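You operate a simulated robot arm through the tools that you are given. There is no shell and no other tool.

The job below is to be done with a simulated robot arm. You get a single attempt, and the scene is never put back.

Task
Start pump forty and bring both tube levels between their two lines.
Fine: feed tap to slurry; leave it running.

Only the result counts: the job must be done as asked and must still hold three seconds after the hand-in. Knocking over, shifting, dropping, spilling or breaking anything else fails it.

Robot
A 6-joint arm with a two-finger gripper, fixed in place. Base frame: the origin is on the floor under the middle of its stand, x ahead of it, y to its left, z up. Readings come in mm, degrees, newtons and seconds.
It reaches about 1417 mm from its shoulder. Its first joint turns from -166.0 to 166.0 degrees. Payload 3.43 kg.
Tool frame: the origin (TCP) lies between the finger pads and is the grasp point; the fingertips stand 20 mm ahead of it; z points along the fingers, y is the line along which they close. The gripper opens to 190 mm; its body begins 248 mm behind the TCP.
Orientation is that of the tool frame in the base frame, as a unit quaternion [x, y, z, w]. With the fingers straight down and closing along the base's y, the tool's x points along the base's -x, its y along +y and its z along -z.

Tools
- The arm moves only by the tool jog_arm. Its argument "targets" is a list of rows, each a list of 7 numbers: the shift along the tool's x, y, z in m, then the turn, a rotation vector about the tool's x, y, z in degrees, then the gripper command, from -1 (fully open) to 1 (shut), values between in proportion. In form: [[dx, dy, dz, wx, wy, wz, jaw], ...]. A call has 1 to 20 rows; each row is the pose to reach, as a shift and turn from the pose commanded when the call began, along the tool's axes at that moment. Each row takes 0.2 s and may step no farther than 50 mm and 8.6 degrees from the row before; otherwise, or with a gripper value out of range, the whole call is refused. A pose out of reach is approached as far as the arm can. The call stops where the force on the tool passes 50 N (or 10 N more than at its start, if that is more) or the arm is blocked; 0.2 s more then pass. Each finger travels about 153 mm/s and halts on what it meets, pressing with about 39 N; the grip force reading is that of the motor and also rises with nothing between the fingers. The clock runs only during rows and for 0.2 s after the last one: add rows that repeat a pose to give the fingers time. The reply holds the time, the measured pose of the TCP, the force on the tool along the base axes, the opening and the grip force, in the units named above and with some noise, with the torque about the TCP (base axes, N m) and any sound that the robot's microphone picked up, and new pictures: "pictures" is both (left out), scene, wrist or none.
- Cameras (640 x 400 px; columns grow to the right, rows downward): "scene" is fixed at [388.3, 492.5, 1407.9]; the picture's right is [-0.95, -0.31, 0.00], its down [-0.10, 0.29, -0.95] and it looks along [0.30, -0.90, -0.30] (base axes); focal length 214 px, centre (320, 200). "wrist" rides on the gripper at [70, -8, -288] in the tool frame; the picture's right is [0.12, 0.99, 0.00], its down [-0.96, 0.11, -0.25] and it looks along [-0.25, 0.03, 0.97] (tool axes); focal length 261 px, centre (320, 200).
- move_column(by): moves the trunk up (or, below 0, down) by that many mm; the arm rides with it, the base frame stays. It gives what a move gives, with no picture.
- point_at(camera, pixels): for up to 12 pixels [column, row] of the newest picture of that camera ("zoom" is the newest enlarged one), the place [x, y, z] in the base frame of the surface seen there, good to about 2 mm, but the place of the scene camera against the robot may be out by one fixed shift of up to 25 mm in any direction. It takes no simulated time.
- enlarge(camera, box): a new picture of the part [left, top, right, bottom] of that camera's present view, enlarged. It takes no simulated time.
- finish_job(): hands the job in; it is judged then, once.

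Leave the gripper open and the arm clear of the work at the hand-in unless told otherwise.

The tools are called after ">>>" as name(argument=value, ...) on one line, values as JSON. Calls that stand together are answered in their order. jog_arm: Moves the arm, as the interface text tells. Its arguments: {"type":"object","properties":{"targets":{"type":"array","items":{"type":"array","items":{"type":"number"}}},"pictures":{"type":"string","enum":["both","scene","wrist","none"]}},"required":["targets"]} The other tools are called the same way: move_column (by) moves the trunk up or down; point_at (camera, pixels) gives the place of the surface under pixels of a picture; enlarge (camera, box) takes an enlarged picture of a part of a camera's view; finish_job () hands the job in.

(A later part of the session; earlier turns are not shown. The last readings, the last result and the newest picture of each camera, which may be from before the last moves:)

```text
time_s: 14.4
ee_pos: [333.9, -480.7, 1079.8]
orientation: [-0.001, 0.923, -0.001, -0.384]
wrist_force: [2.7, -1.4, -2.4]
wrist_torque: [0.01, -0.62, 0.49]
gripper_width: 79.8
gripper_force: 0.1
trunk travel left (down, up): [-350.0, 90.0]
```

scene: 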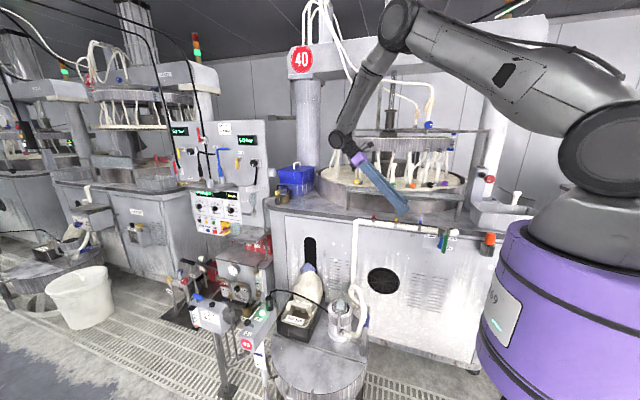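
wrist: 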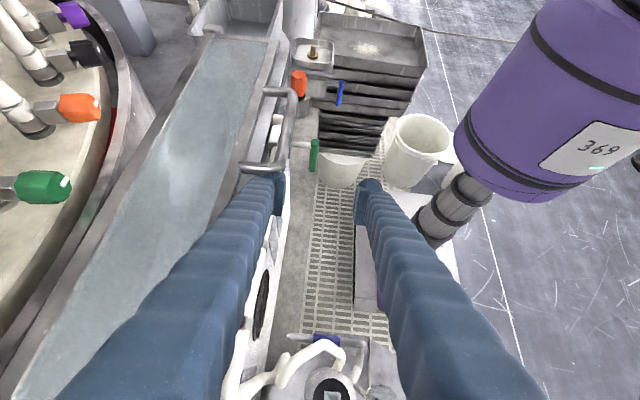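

The arm reached the viewpoint. The green handle shows at about (313,155), with the tray rail at (265,130) beside it. I'll enlarge and measure.

>>> enlarge(camera="wrist", box=[232, 70, 360, 200])

>>> point_at(camera="wrist", pixels=[[315, 141], [314, 155], [312, 170], [303, 145], [290, 148], [276, 150], [270, 165], [280, 168], [292, 160], [290, 97], [277, 120], [274, 180]])

>>> enlarge(camera="scene", box=[380, 170, 460, 260])

```text
3.08 times, centred on (296, 135) of wrist
```

zoom: 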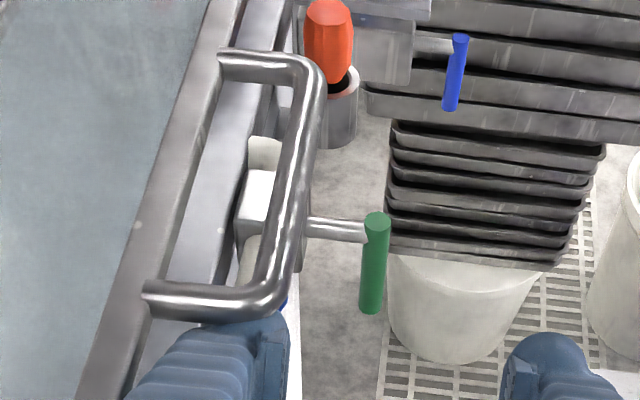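

```text
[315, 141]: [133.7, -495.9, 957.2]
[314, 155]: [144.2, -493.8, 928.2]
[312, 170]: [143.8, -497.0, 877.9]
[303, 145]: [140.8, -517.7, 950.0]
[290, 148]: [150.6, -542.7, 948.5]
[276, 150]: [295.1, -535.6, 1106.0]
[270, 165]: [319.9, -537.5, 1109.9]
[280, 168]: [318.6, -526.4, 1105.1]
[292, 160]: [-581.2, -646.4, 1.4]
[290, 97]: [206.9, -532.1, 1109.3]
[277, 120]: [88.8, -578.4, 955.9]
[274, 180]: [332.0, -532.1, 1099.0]
```

```text
4.44 times, centred on (420, 215) of scene
```

zoom: 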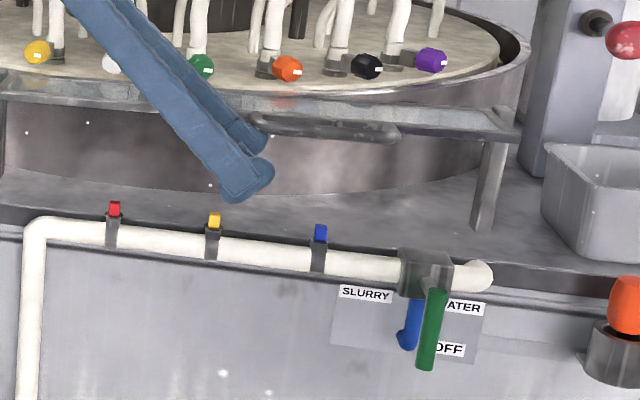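

The rail corner at (320,-537,1110) is very close to my back finger, and the force reads about 3 N, so I may be touching it lightly. I'll move straight away in +y by 60 mm, then re-check.

>>> jog_arm(targets=[[0, 0.03, 0, 0, 0, 0, 0.16], [0, 0.06, 0, 0, 0, 0, 0.16]])

```text
time_s: 15.0
ee_pos: [333.2, -420.2, 1079.8]
orientation: [-0.001, 0.923, -0.001, -0.384]
wrist_force: [-0.7, 0.2, 0.6]
wrist_torque: [-0.03, 0.0, 0.04]
gripper_width: 79.8
gripper_force: 0.1
trunk travel left (down, up): [-350.0, 90.0]
```

scene: 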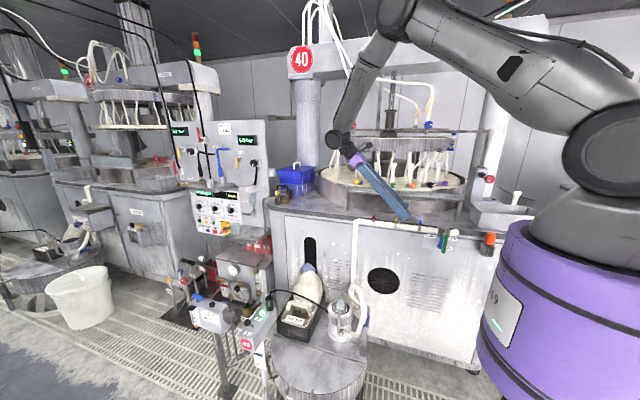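
wrist: 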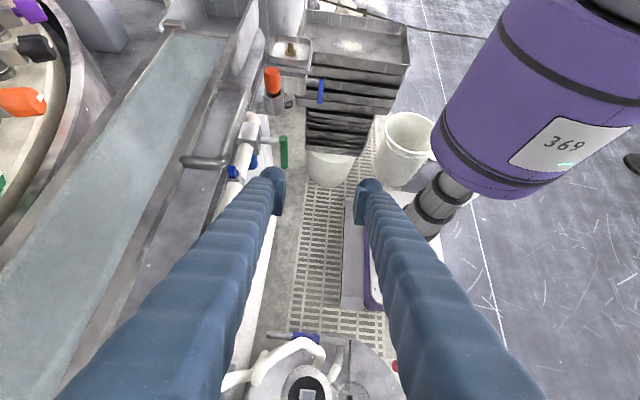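

The force dropped to zero, so it was a light touch. I'll check that the rail did not shift.

>>> enlarge(camera="wrist", box=[160, 50, 320, 200])

>>> point_at(camera="wrist", pixels=[[222, 158], [205, 161], [186, 160], [236, 120], [245, 96], [250, 120], [282, 140], [282, 163], [265, 141], [230, 172], [170, 190], [120, 270]])

>>> enlarge(camera="scene", box=[380, 170, 460, 260])

```text
2.67 times, centred on (240, 125) of wrist
```

zoom: 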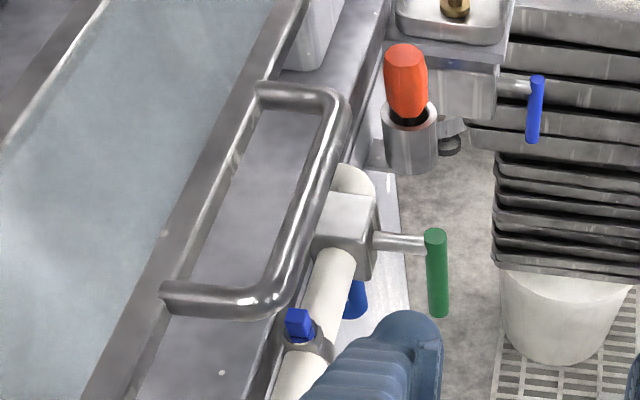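

```text
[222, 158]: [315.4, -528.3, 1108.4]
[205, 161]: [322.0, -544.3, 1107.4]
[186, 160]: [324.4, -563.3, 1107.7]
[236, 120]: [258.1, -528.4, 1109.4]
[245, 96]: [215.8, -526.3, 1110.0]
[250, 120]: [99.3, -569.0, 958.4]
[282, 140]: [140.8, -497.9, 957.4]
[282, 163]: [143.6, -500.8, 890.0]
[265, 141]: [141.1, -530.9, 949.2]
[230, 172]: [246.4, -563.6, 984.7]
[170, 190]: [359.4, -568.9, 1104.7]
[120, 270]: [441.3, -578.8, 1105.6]
```

```text
4.44 times, centred on (420, 215) of scene
```

zoom: 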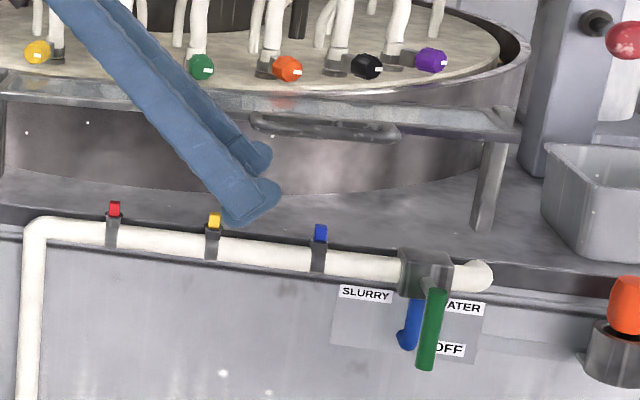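

The rail is where it was; the tray front edge is at y≈-567, z≈1105, and the rail reaches y≈-523. The green handle centre is at about x=137, y=-503, hanging from a pivot at z≈950 down to 872. I plan to push it from its -x side with closed fingers coming from the front above, so I'll check nearby obstacles first.

>>> point_at(camera="wrist", pixels=[[350, 45], [290, 50], [272, 80], [320, 90], [335, 130], [410, 130], [470, 140], [440, 210], [355, 270], [330, 180], [275, 105], [310, 60]])

```text
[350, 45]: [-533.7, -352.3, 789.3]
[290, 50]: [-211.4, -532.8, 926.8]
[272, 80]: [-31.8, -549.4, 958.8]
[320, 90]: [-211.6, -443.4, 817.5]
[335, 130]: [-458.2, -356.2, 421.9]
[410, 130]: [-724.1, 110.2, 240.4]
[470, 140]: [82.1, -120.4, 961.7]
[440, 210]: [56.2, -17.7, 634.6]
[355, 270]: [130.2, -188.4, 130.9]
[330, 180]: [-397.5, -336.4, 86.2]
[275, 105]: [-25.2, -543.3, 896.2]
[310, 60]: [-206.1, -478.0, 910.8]
```

Nothing stands in the swing area: the orange knob is at x=-32 and the rack is beyond x=-206. I'll close the fingers, yaw the tool about 56° so it points along (-0.4,-0.6,-0.69), and move to about (200,-380,1020).

>>> jog_arm(targets=[[0.0073, 0.0057, 0.0195, 5.71, 0, -5.667, 1], [0.0146, 0.0114, 0.0391, 11.42, 0, -11.334, 1], [0.0219, 0.0171, 0.0586, 17.13, 0, -17.0, 1], [0.0293, 0.0229, 0.0781, 22.84, 0, -22.67, 1], [0.0366, 0.0286, 0.0976, 28.55, 0, -28.33, 1], [0.0439, 0.0343, 0.1172, 34.26, 0, -34.0, 1], [0.0512, 0.04, 0.1367, 39.97, 0, -39.67, 1]])

```text
time_s: 16.6
ee_pos: [228.8, -389.6, 1013.6]
orientation: [-0.434, 0.814, -0.179, -0.342]
wrist_force: [-0.6, 0.6, -0.5]
wrist_torque: [0.0, 0.12, -0.06]
gripper_width: 0.0
gripper_force: 34.0
out of reach, approached as far as the arm can: row 7
trunk travel left (down, up): [-350.0, 90.0]
```

scene: 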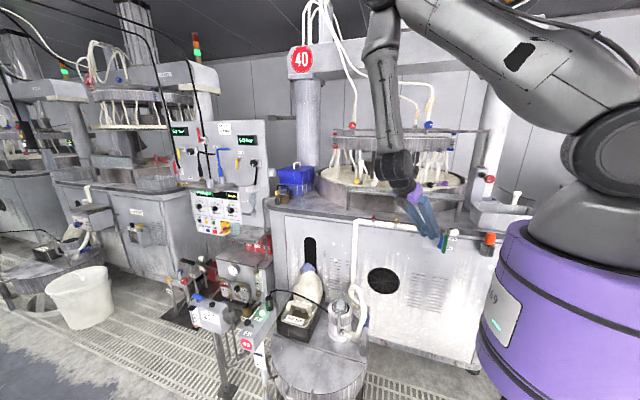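
wrist: 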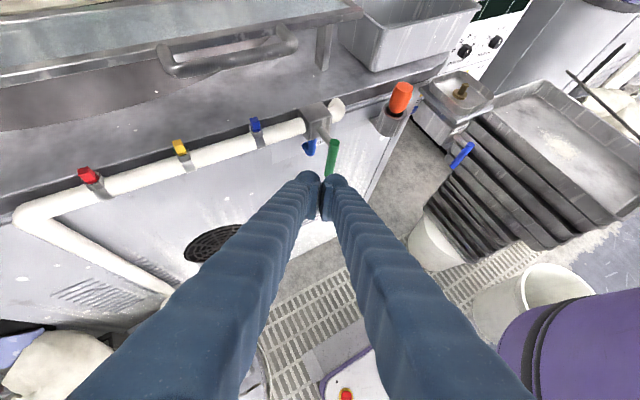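

Row 7 was just out of reach because the arm is folded near its base. Raising the trunk gives it more room, and the fingers are clear of the rail by over 100 mm, so I'll raise it fully.

>>> move_column(by=85)

```text
time_s: 17.8
ee_pos: [227.4, -389.9, 1099.8]
orientation: [-0.434, 0.815, -0.179, -0.341]
wrist_force: [-0.5, 0.2, 0.4]
wrist_torque: [0.03, 0.0, 0.0]
gripper_width: 0.0
gripper_force: 34.1
trunk travel left (down, up): [-435.0, 5.0]
```

With the trunk up, I'll go down first to about (215,-430,1000) and confirm the command reference.

>>> jog_arm(targets=[[-0.0143, -0.0043, 0.0329, 0, 0, 0, 1], [-0.0287, -0.0085, 0.0659, 0, 0, 0, 1], [-0.043, -0.0128, 0.0988, 0, 0, 0, 1]])

```text
time_s: 18.6
ee_pos: [217.1, -431.0, 999.7]
orientation: [-0.434, 0.814, -0.179, -0.342]
wrist_force: [0.0, 0.4, 0.0]
wrist_torque: [0.0, 0.02, 0.01]
gripper_width: 0.3
gripper_force: 33.9
trunk travel left (down, up): [-435.0, 5.0]
```

scene: 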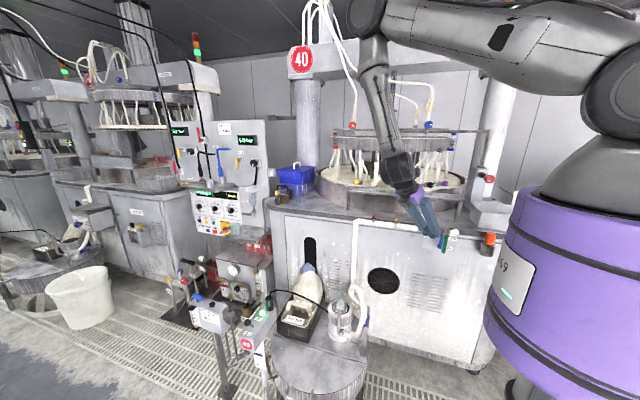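
wrist: 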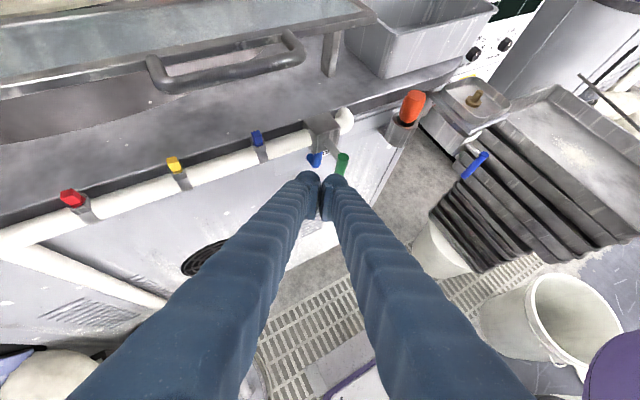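

The motion matches the command. Next I pass in front of the handle to its -x side, to about (95,-440,920).

>>> jog_arm(targets=[[-0.001, 0.024, 0.0276, 0, 0, 0, 1], [-0.0019, 0.0479, 0.0553, 0, 0, 0, 1], [-0.0029, 0.0719, 0.0829, 0, 0, 0, 1], [-0.0038, 0.0958, 0.1105, 0, 0, 0, 1]])

```text
time_s: 19.6
ee_pos: [98.4, -442.3, 916.6]
orientation: [-0.433, 0.815, -0.178, -0.341]
wrist_force: [-0.2, -0.7, 0.5]
wrist_torque: [0.03, -0.04, -0.03]
gripper_width: 0.1
gripper_force: 34.0
out of reach, approached as far as the arm can: row 4
trunk travel left (down, up): [-435.0, 5.0]
```

scene: 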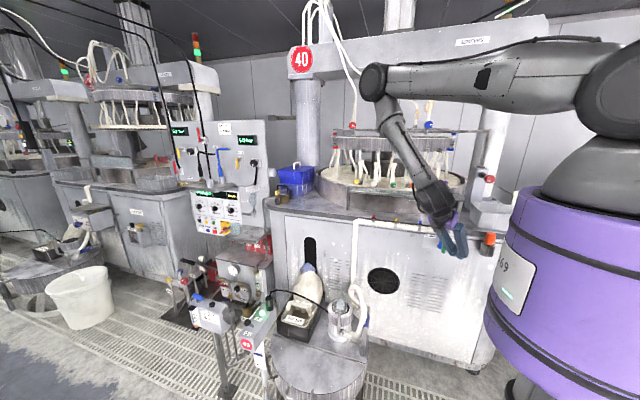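
wrist: 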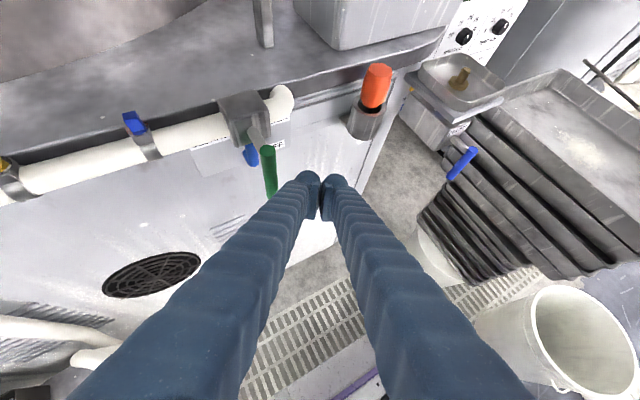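

I'm on the -x side of the handle now, with the fingertips at about (320,190) and the handle at (268,170). I'll advance the tips to the handle's depth, near (92,-472,893).

>>> jog_arm(targets=[[0.0015, -0.006, 0.0185, 0, 0, 0, 1], [0.0029, -0.0119, 0.0369, 0, 0, 0, 1]])

>>> enlarge(camera="wrist", box=[220, 80, 380, 230])

>>> enlarge(camera="scene", box=[400, 190, 496, 270])

```text
time_s: 20.2
ee_pos: [92.2, -473.5, 891.7]
orientation: [-0.434, 0.815, -0.178, -0.34]
wrist_force: [-0.1, -1.3, -0.1]
wrist_torque: [0.06, -0.01, -0.02]
gripper_width: 0.0
gripper_force: 34.3
trunk travel left (down, up): [-435.0, 5.0]
```

scene: 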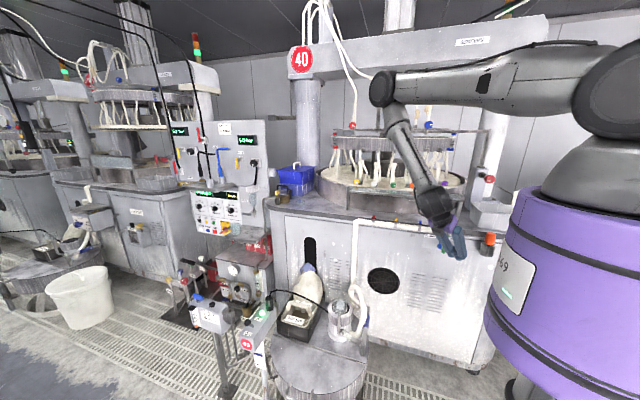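
wrist: 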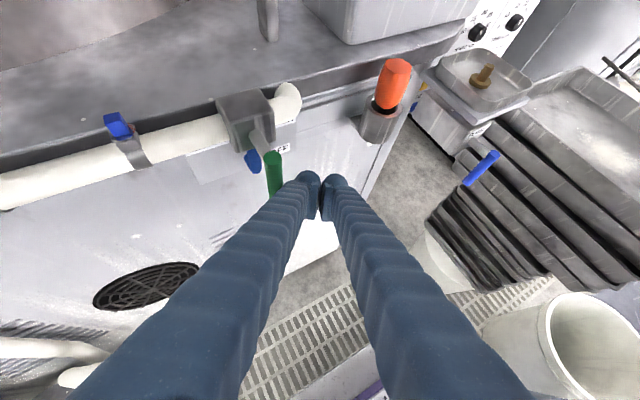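

```text
2.67 times, centred on (300, 155) of wrist
```

zoom: 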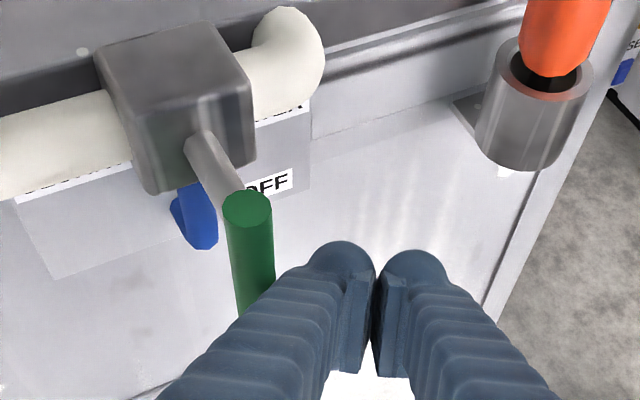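

```text
5.00 times, centred on (448, 230) of scene
```

zoom: 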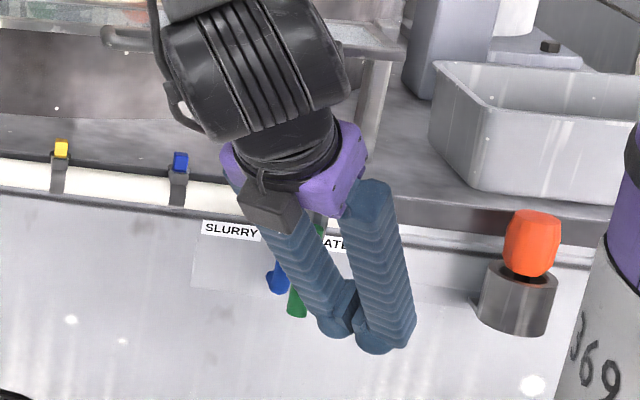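

The tips are about 12 mm short of the handle on its -x side. I'll push through the first 30° of swing toward SLURRY (+x), then look.

>>> jog_arm(targets=[[0.0003, -0.0116, -0.0012, 0, 0, 0, 1], [-0.007, -0.0178, -0.0045, 0, 0, 0, 1], [-0.0144, -0.0239, -0.0079, 0, 0, 0, 1], [-0.019, -0.0305, -0.0121, 0, 0, 0, 1], [-0.0237, -0.037, -0.0163, 0, 0, 0, 1]])

>>> enlarge(camera="wrist", box=[220, 80, 380, 230])

>>> enlarge(camera="scene", box=[400, 190, 496, 270])

```text
time_s: 21.4
ee_pos: [139.9, -470.9, 885.2]
orientation: [-0.434, 0.815, -0.179, -0.34]
wrist_force: [-0.5, 3.8, -0.1]
wrist_torque: [-0.08, 0.02, 0.08]
gripper_width: 0.3
gripper_force: 34.1
trunk travel left (down, up): [-435.0, 5.0]
```

scene: 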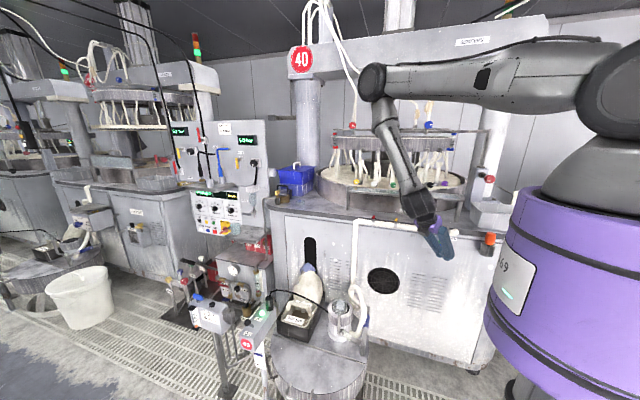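
wrist: 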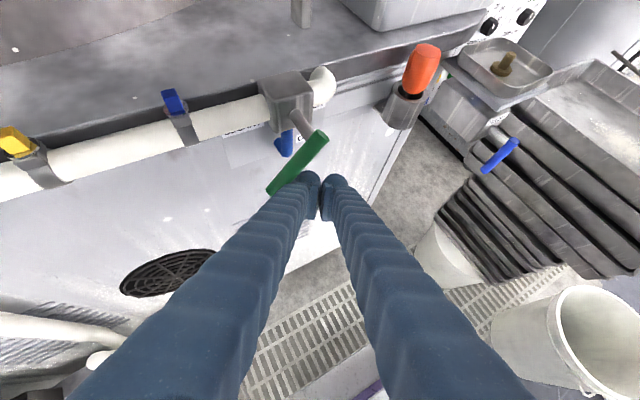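

```text
2.67 times, centred on (300, 155) of wrist
```

zoom: 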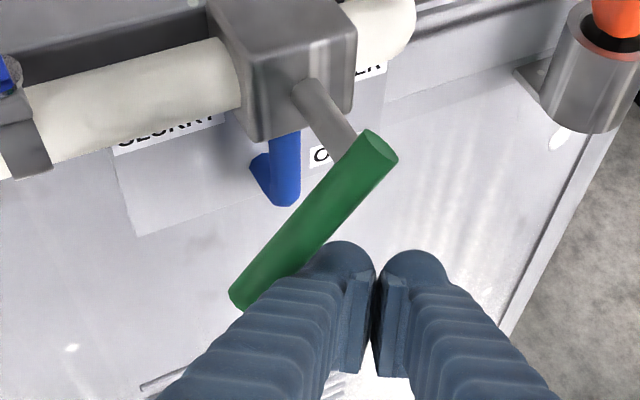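

```text
5.00 times, centred on (448, 230) of scene
```

zoom: 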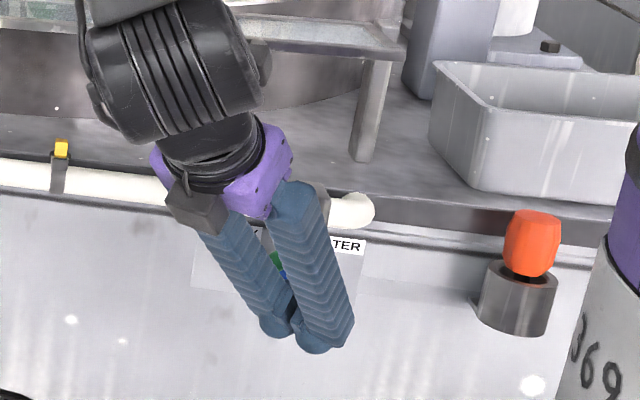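

The handle turns easily (about 4 N) and is now roughly 30–40° toward SLURRY. I'll continue to about 60°.

>>> jog_arm(targets=[[-0.0023, -0.0062, -0.0049, 0, 0, 0, 1], [-0.0045, -0.0124, -0.0097, 0, 0, 0, 1], [-0.0048, -0.0179, -0.015, 0, 0, 0, 1], [-0.0051, -0.0233, -0.0202, 0, 0, 0, 1]])

>>> enlarge(camera="wrist", box=[220, 80, 380, 230])

>>> point_at(camera="wrist", pixels=[[340, 120], [325, 130], [310, 140], [300, 150], [290, 158], [280, 165]])

```text
time_s: 22.4
ee_pos: [167.0, -468.3, 895.6]
orientation: [-0.434, 0.814, -0.18, -0.34]
wrist_force: [-1.0, 1.0, 1.1]
wrist_torque: [-0.03, 0.0, 0.03]
gripper_width: 0.1
gripper_force: 34.5
trunk travel left (down, up): [-435.0, 5.0]
```

scene: 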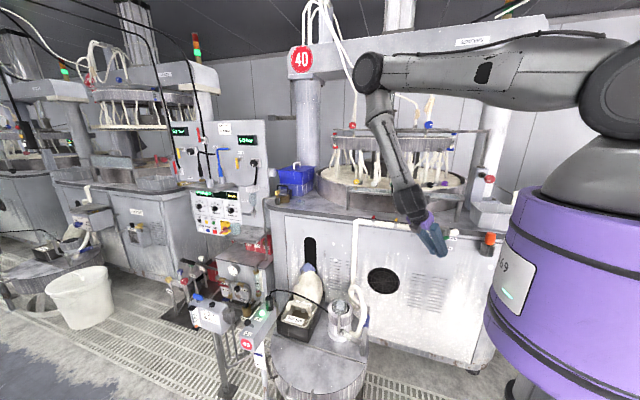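
wrist: 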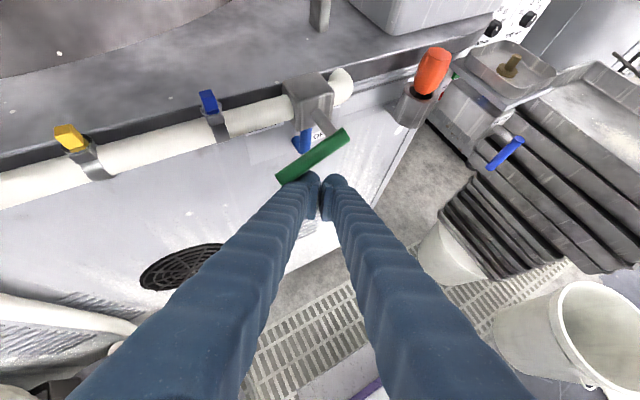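

```text
2.67 times, centred on (300, 155) of wrist
```

zoom: 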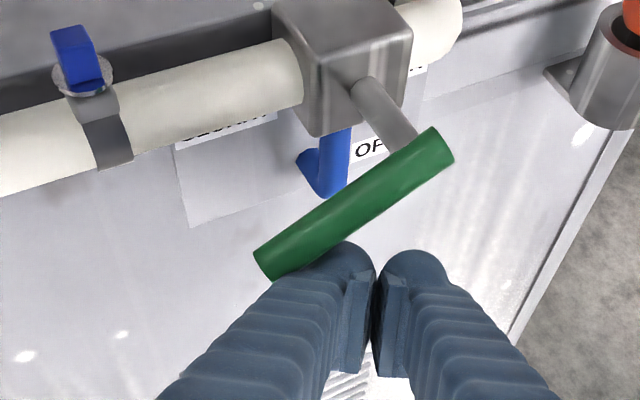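

```text
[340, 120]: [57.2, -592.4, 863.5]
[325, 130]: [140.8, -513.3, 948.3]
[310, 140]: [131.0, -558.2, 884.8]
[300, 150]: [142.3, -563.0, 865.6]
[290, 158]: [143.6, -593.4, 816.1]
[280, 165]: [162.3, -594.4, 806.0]
```

I'll measure the handle's direction along its visible length, from (345,136) to (279,177).

>>> point_at(camera="wrist", pixels=[[343, 138], [330, 147], [315, 156], [300, 165], [285, 174]])

```text
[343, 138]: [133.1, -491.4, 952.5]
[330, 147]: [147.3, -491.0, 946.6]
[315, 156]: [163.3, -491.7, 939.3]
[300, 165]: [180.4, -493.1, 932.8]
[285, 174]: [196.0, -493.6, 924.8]
```

The handle is at about 66° from straight down, still with no stop felt. I'll carry on toward horizontal (90°) in small steps.

>>> jog_arm(targets=[[0.0012, -0.0046, -0.0052, 0, 0, 0, 1], [0.0024, -0.0091, -0.0104, 0, 0, 0, 1], [0.004, -0.0116, -0.0137, 0, 0, 0, 1]])

>>> enlarge(camera="wrist", box=[220, 80, 380, 230])

```text
time_s: 23.2
ee_pos: [180.9, -469.6, 908.4]
orientation: [-0.434, 0.815, -0.179, -0.341]
wrist_force: [-1.3, 1.8, -0.1]
wrist_torque: [-0.07, -0.03, 0.02]
gripper_width: 0.0
gripper_force: 33.8
trunk travel left (down, up): [-435.0, 5.0]
```

scene: 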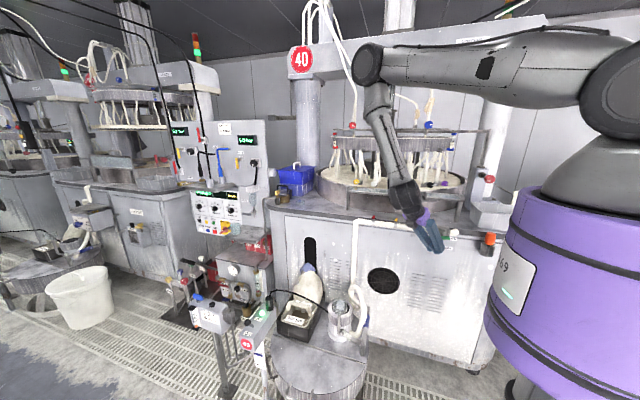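
wrist: 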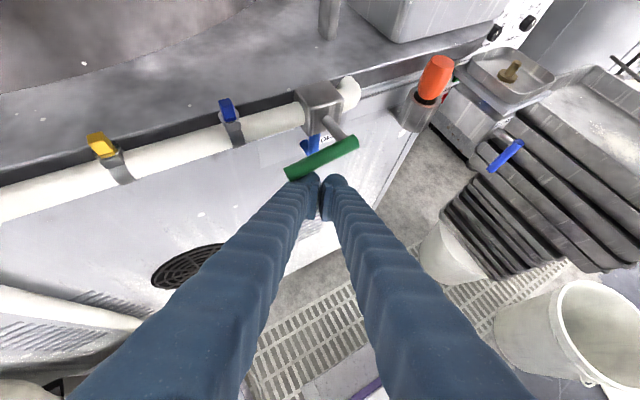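

```text
2.67 times, centred on (300, 155) of wrist
```

zoom: 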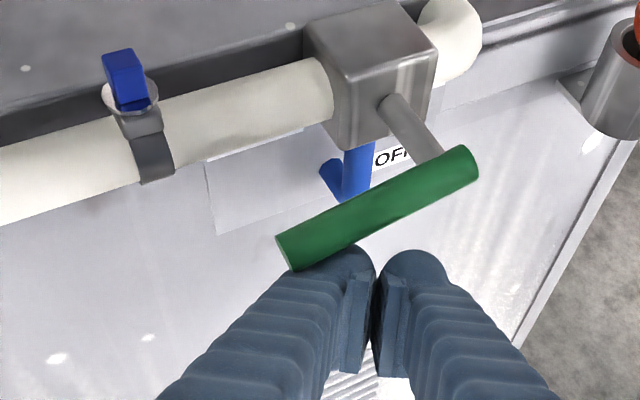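

I'll measure the handle angle again and also check whether the ring tubes show any fill yet.

>>> point_at(camera="wrist", pixels=[[352, 143], [335, 152], [320, 159], [305, 166], [293, 172]])

>>> enlarge(camera="scene", box=[320, 110, 400, 160])

>>> enlarge(camera="scene", box=[410, 110, 490, 160])

```text
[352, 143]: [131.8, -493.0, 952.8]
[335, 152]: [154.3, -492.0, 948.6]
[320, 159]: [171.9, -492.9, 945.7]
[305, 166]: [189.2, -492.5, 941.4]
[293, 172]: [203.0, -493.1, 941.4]
```

```text
8.00 times, centred on (360, 135) of scene
```

zoom: 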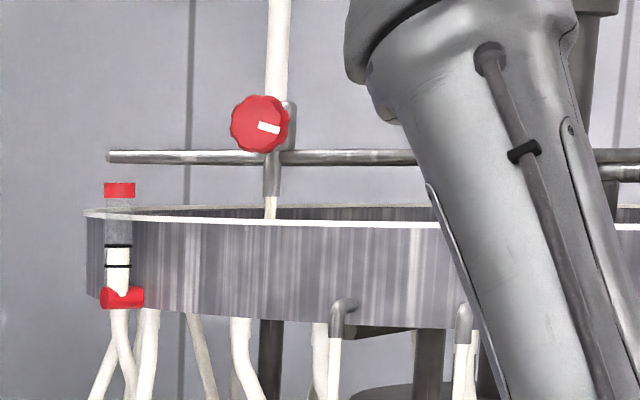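

```text
8.00 times, centred on (450, 135) of scene
```

zoom: 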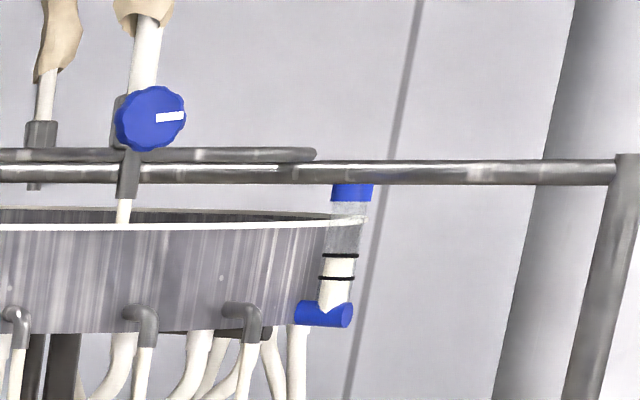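

White slurry now stands in both ring tubes and streams run from the red and blue valves, so these are the right tubes. The handle is at about 81°, so I'll finish the turn to horizontal.

>>> jog_arm(targets=[[0.0013, -0.002, -0.0028, 0, 0, 0, 1], [0.0026, -0.0038, -0.0052, 0, 0, 0, 1]])

>>> enlarge(camera="wrist", box=[220, 80, 380, 230])

>>> enlarge(camera="scene", box=[320, 110, 400, 160])

>>> enlarge(camera="scene", box=[410, 110, 490, 160])

>>> point_at(camera="wrist", pixels=[[352, 145], [335, 152], [320, 159], [305, 166], [296, 170]])

```text
time_s: 23.8
ee_pos: [184.5, -470.8, 913.4]
orientation: [-0.434, 0.814, -0.18, -0.341]
wrist_force: [-0.9, 2.2, -0.3]
wrist_torque: [-0.02, 0.03, 0.07]
gripper_width: 0.0
gripper_force: 34.7
trunk travel left (down, up): [-435.0, 5.0]
```

scene: 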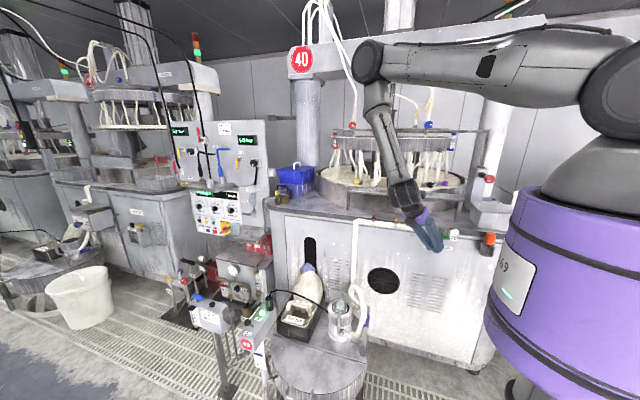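
wrist: 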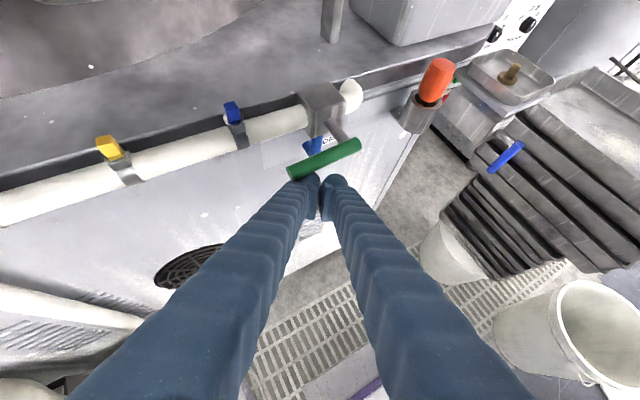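

```text
2.67 times, centred on (300, 155) of wrist
```

zoom: 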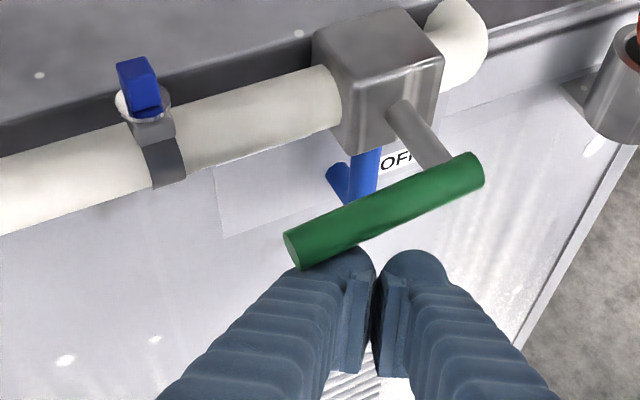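

```text
8.00 times, centred on (360, 135) of scene
```

zoom: 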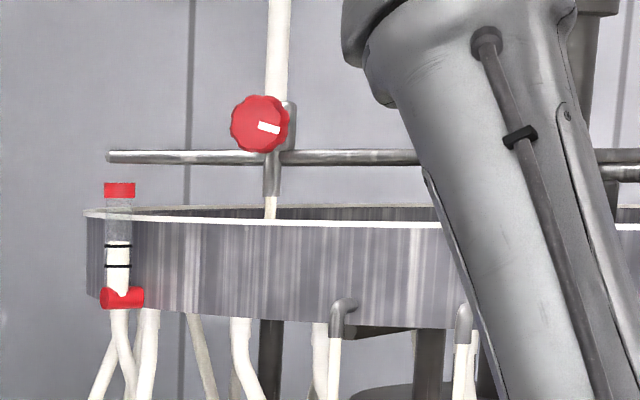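

```text
8.00 times, centred on (450, 135) of scene
```

zoom: 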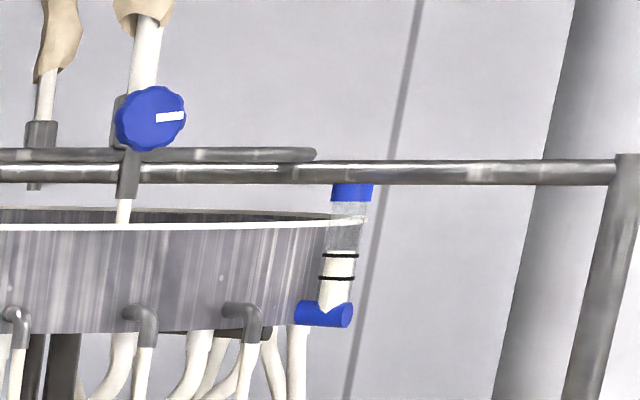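

```text
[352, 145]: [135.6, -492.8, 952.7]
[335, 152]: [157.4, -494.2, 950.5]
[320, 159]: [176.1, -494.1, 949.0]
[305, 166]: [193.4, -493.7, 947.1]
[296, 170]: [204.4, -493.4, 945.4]
```

Both levels have risen slightly above their upper lines, and their rise is slowing. The handle reads about 84°. I'll nudge it the last few degrees to horizontal and look at the levels again.

>>> jog_arm(targets=[[0.0033, -0.0008, -0.0041, 0, 0, 0, 1]])

>>> enlarge(camera="scene", box=[320, 110, 400, 160])

>>> enlarge(camera="scene", box=[410, 110, 490, 160])

>>> point_at(camera="wrist", pixels=[[354, 147], [337, 153], [322, 159], [307, 165], [298, 169]])

```text
time_s: 24.2
ee_pos: [187.7, -469.8, 918.9]
orientation: [-0.434, 0.814, -0.18, -0.341]
wrist_force: [0.5, 0.3, 0.0]
wrist_torque: [-0.01, -0.02, 0.02]
gripper_width: 0.0
gripper_force: 34.9
trunk travel left (down, up): [-435.0, 5.0]
```

scene: 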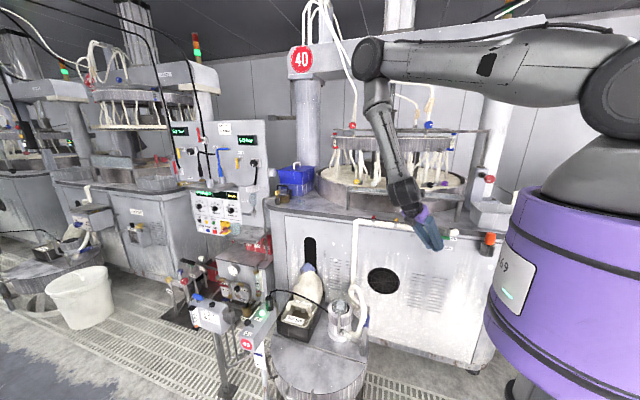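
wrist: 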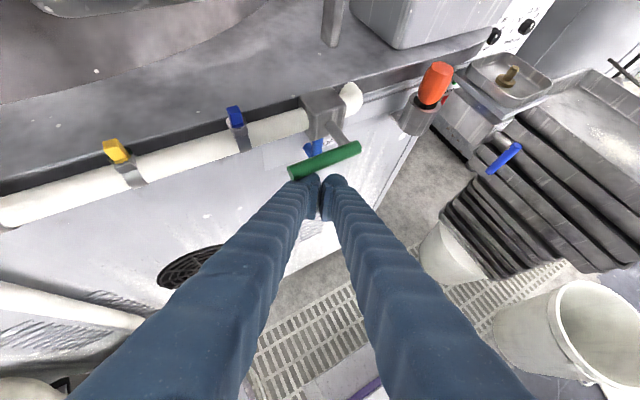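

```text
8.00 times, centred on (360, 135) of scene
```

zoom: 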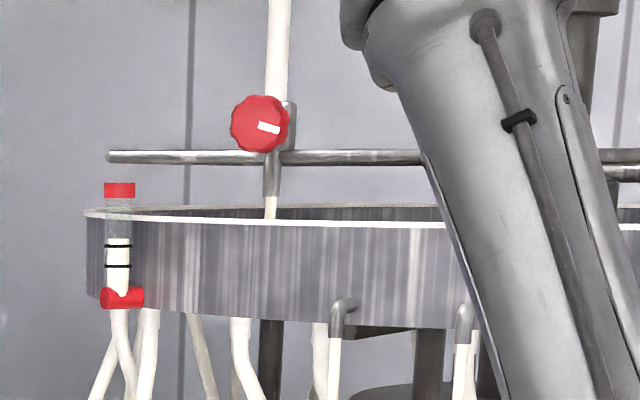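

```text
8.00 times, centred on (450, 135) of scene
```

zoom: 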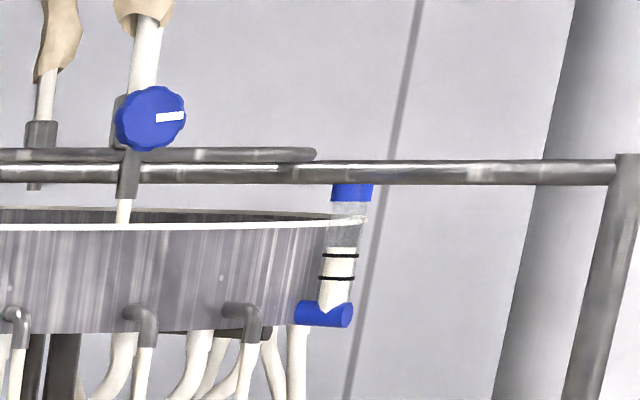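

```text
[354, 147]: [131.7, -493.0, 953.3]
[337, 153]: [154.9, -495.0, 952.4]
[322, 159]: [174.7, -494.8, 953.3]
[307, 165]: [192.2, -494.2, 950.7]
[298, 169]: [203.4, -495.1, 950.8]
```

The handle is at 88°, horizontal toward SLURRY, with no residual force. I'll back the fingers off the handle (out and slightly down) and see whether the levels settle before leaving.

>>> jog_arm(targets=[[-0.0288, 0.0139, -0.0006, 0, 0, 0, 1], [-0.0399, 0.0279, -0.0188, 0, 0, 0, 1]])

>>> enlarge(camera="scene", box=[320, 110, 400, 160])

>>> enlarge(camera="scene", box=[410, 110, 490, 160])

>>> enlarge(camera="wrist", box=[220, 80, 380, 230])

```text
time_s: 24.8
ee_pos: [187.9, -419.3, 902.4]
orientation: [-0.433, 0.815, -0.179, -0.341]
wrist_force: [0.3, -0.2, 0.5]
wrist_torque: [0.0, -0.04, 0.03]
gripper_width: 0.3
gripper_force: 35.0
trunk travel left (down, up): [-435.0, 5.0]
```

scene: 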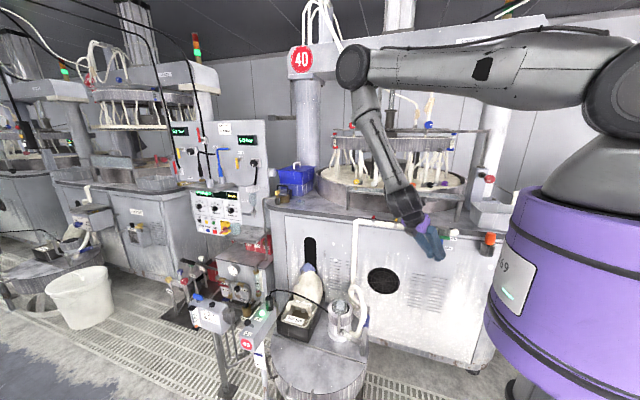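
wrist: 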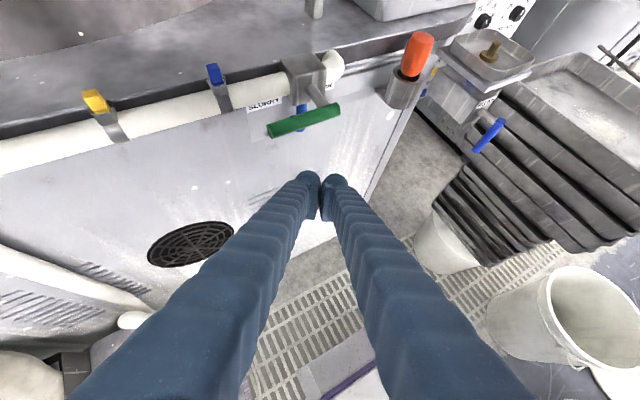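

```text
8.00 times, centred on (360, 135) of scene
```

zoom: 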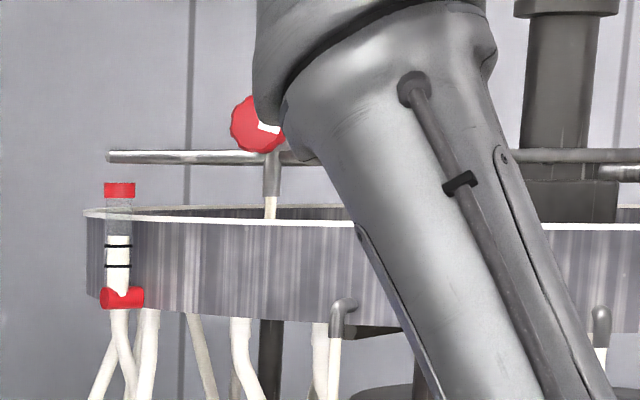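

```text
8.00 times, centred on (450, 135) of scene
```

zoom: 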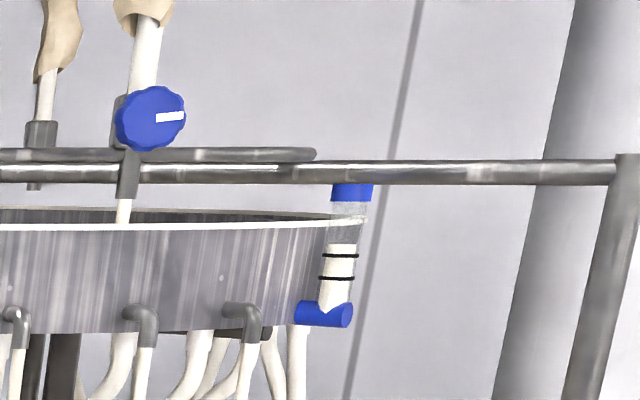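

```text
2.67 times, centred on (300, 155) of wrist
```

zoom: 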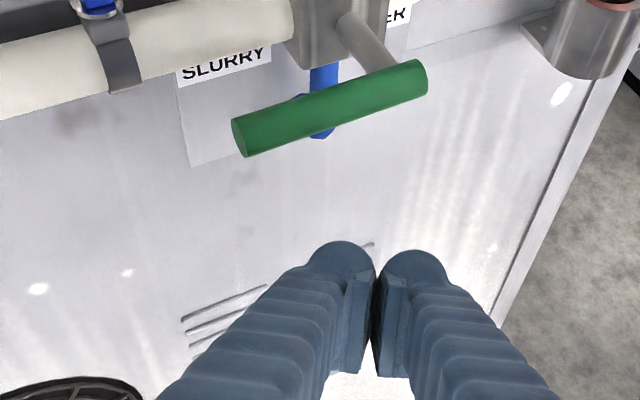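

The handle rests horizontal at SLURRY. The levels are settling a little above the upper lines (red top at about 237 against line 246, blue at about 244 against 256), so both knobs must be throttled. I'll swing up and turn the tool to point at the ring knobs.

>>> jog_arm(targets=[[0.0308, -0.0023, -0.033, 2.94, 3.96, -1.19, 1], [0.063, -0.0063, -0.0688, 5.87, 7.91, -2.38, 1], [0.0951, -0.0102, -0.1046, 8.81, 11.87, -3.57, 1], [0.1273, -0.0142, -0.1405, 11.74, 15.82, -4.76, 1], [0.1595, -0.0181, -0.1763, 14.68, 19.78, -5.96, 1], [0.1916, -0.0221, -0.2122, 17.62, 23.73, -7.15, 1], [0.2263, -0.0321, -0.2427, 20.55, 27.69, -8.34, 1], [0.2625, -0.0445, -0.2701, 23.49, 31.64, -9.53, 1], [0.3002, -0.0594, -0.2962, 26.42, 35.6, -10.72, 1], [0.3393, -0.077, -0.318, 29.36, 39.55, -11.91, 1], [0.3775, -0.0967, -0.3322, 32.3, 43.5, -13.1, 1]])

```text
time_s: 27.2
ee_pos: [379.6, -536.5, 1375.0]
orientation: [0.487, -0.508, 0.491, 0.513]
wrist_force: [0.1, 0.2, -0.3]
wrist_torque: [0.02, 0.01, 0.05]
gripper_width: 0.0
gripper_force: 34.2
out of reach, approached as far as the arm can: row 3, 4, 5, 6, 7, 8, 9, 10, 11
trunk travel left (down, up): [-435.0, 5.0]
```

scene: 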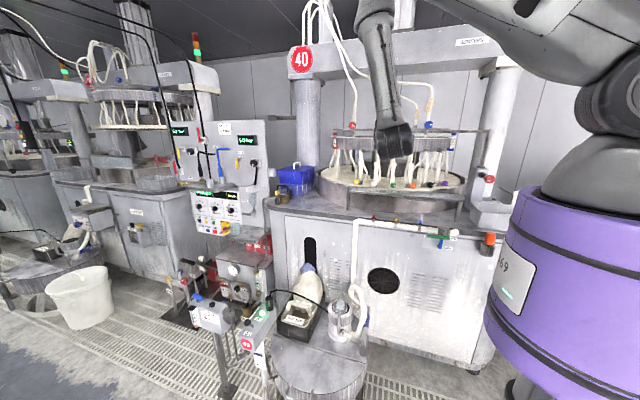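
wrist: 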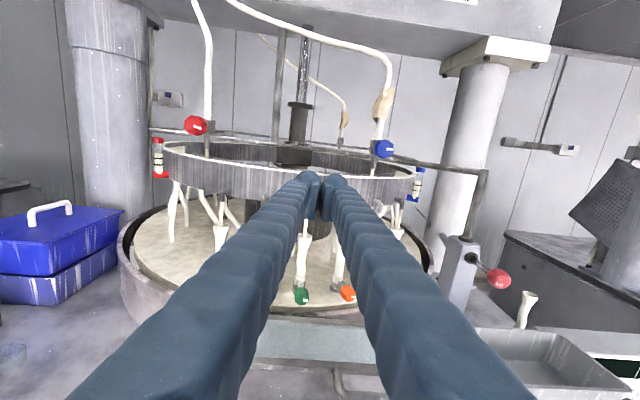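

I now have a good front view: red knob at (195,126), blue knob at (383,149), red tube at (158,158) and blue tube at (416,184). I'll read the levels and measure the knobs.

>>> enlarge(camera="wrist", box=[140, 105, 220, 185])

>>> enlarge(camera="wrist", box=[360, 130, 440, 210])

>>> point_at(camera="wrist", pixels=[[195, 126], [189, 124], [201, 128], [195, 119], [204, 130], [383, 149], [376, 148], [391, 150], [383, 142], [380, 158], [416, 184], [158, 160]])

```text
5.00 times, centred on (180, 145) of wrist
```

zoom: 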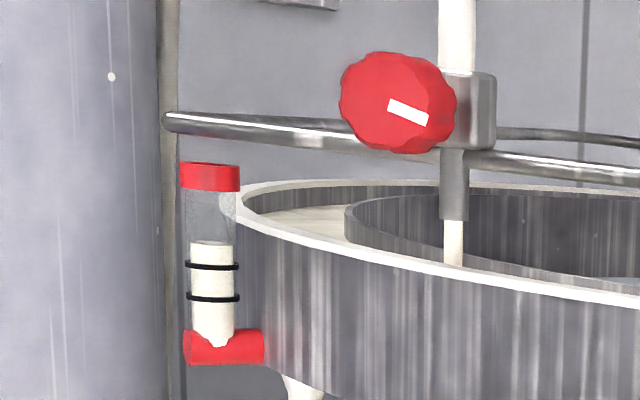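

```text
5.00 times, centred on (400, 170) of wrist
```

zoom: 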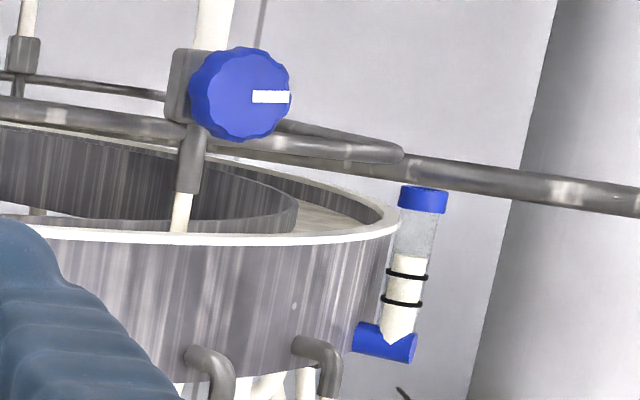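

```text
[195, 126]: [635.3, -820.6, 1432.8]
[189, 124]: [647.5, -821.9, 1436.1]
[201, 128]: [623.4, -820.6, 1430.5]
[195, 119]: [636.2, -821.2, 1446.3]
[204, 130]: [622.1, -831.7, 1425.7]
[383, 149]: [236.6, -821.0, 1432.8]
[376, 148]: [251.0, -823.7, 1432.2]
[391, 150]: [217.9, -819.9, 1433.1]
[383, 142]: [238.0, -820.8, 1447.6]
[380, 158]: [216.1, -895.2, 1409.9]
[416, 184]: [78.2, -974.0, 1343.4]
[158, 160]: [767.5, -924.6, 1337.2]
```

The red knob's face centre is at (636,-821,1433) and the blue's at (236,-821,1433), each about 42 mm across. Before approaching, I'll measure what sits behind the knobs and the ring rim below.

>>> point_at(camera="wrist", pixels=[[211, 125], [203, 122], [372, 146], [374, 152], [376, 162], [394, 146], [360, 170], [330, 168], [250, 190], [405, 155], [350, 152], [383, 100]])

>>> enlarge(camera="wrist", box=[366, 130, 406, 165])

```text
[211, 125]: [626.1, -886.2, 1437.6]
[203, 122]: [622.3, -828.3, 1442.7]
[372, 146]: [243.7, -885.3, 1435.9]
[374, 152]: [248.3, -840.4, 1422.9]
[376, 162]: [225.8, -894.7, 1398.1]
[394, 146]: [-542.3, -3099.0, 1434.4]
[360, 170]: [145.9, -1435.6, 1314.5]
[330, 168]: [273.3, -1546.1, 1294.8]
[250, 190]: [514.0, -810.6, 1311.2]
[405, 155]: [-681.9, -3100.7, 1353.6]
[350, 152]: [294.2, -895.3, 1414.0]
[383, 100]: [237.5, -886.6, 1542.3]
```

```text
11.43 times, centred on (386, 148) of wrist
```

zoom: 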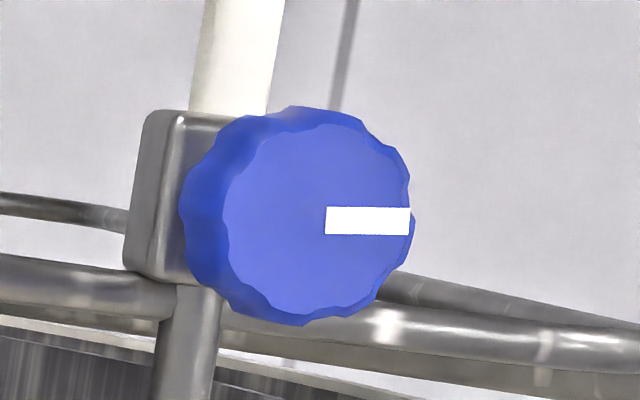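

Behind each knob the body starts at y≈-885, and the ring wall is lower, so there is room to grip at y≈-835. I'll move to a pre-grasp in front of the blue knob at about (230,-760,1431), with the fingers opened to about 100 mm.

>>> jog_arm(targets=[[0.018, 0.0233, 0.0383, 0.5, 0, 0, -0.05], [0.036, 0.0466, 0.0767, 1.0, 0, 0, -0.05], [0.05, 0.0699, 0.115, 1.5, 0, 0, -0.05], [0.0537, 0.0931, 0.1534, 2.0, 0, 0, -0.05], [0.0537, 0.1164, 0.1917, 2.5, 0, 0, -0.05], [0.0537, 0.1397, 0.2301, 2.5, 0, 0, -0.05]])

>>> enlarge(camera="wrist", box=[240, 90, 400, 210])

```text
time_s: 28.6
ee_pos: [237.2, -771.6, 1430.9]
orientation: [0.511, -0.489, 0.511, 0.488]
wrist_force: [1.4, -1.2, -0.1]
wrist_torque: [0.0, 0.02, 0.06]
gripper_width: 99.6
gripper_force: 0.0
out of reach, approached as far as the arm can: row 1, 2, 3, 4, 5
trunk travel left (down, up): [-435.0, 5.0]
```

scene: 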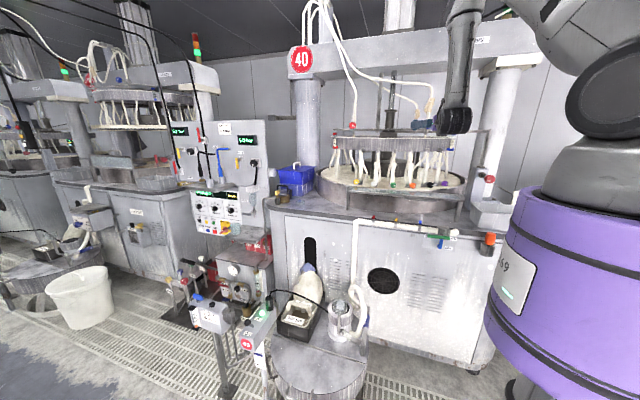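
wrist: 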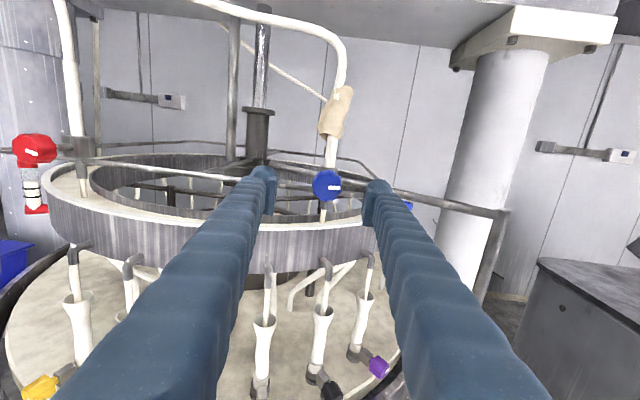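

```text
3.33 times, centred on (320, 150) of wrist
```

zoom: 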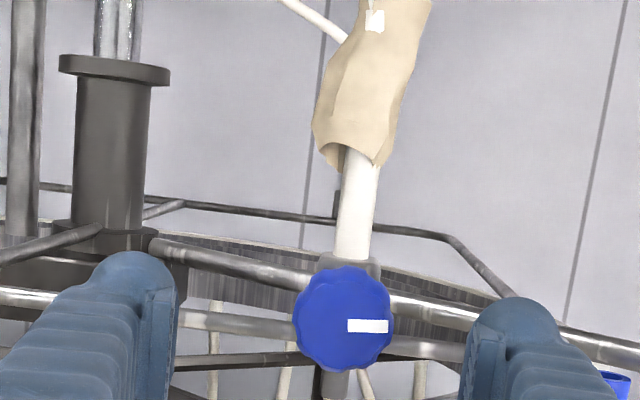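

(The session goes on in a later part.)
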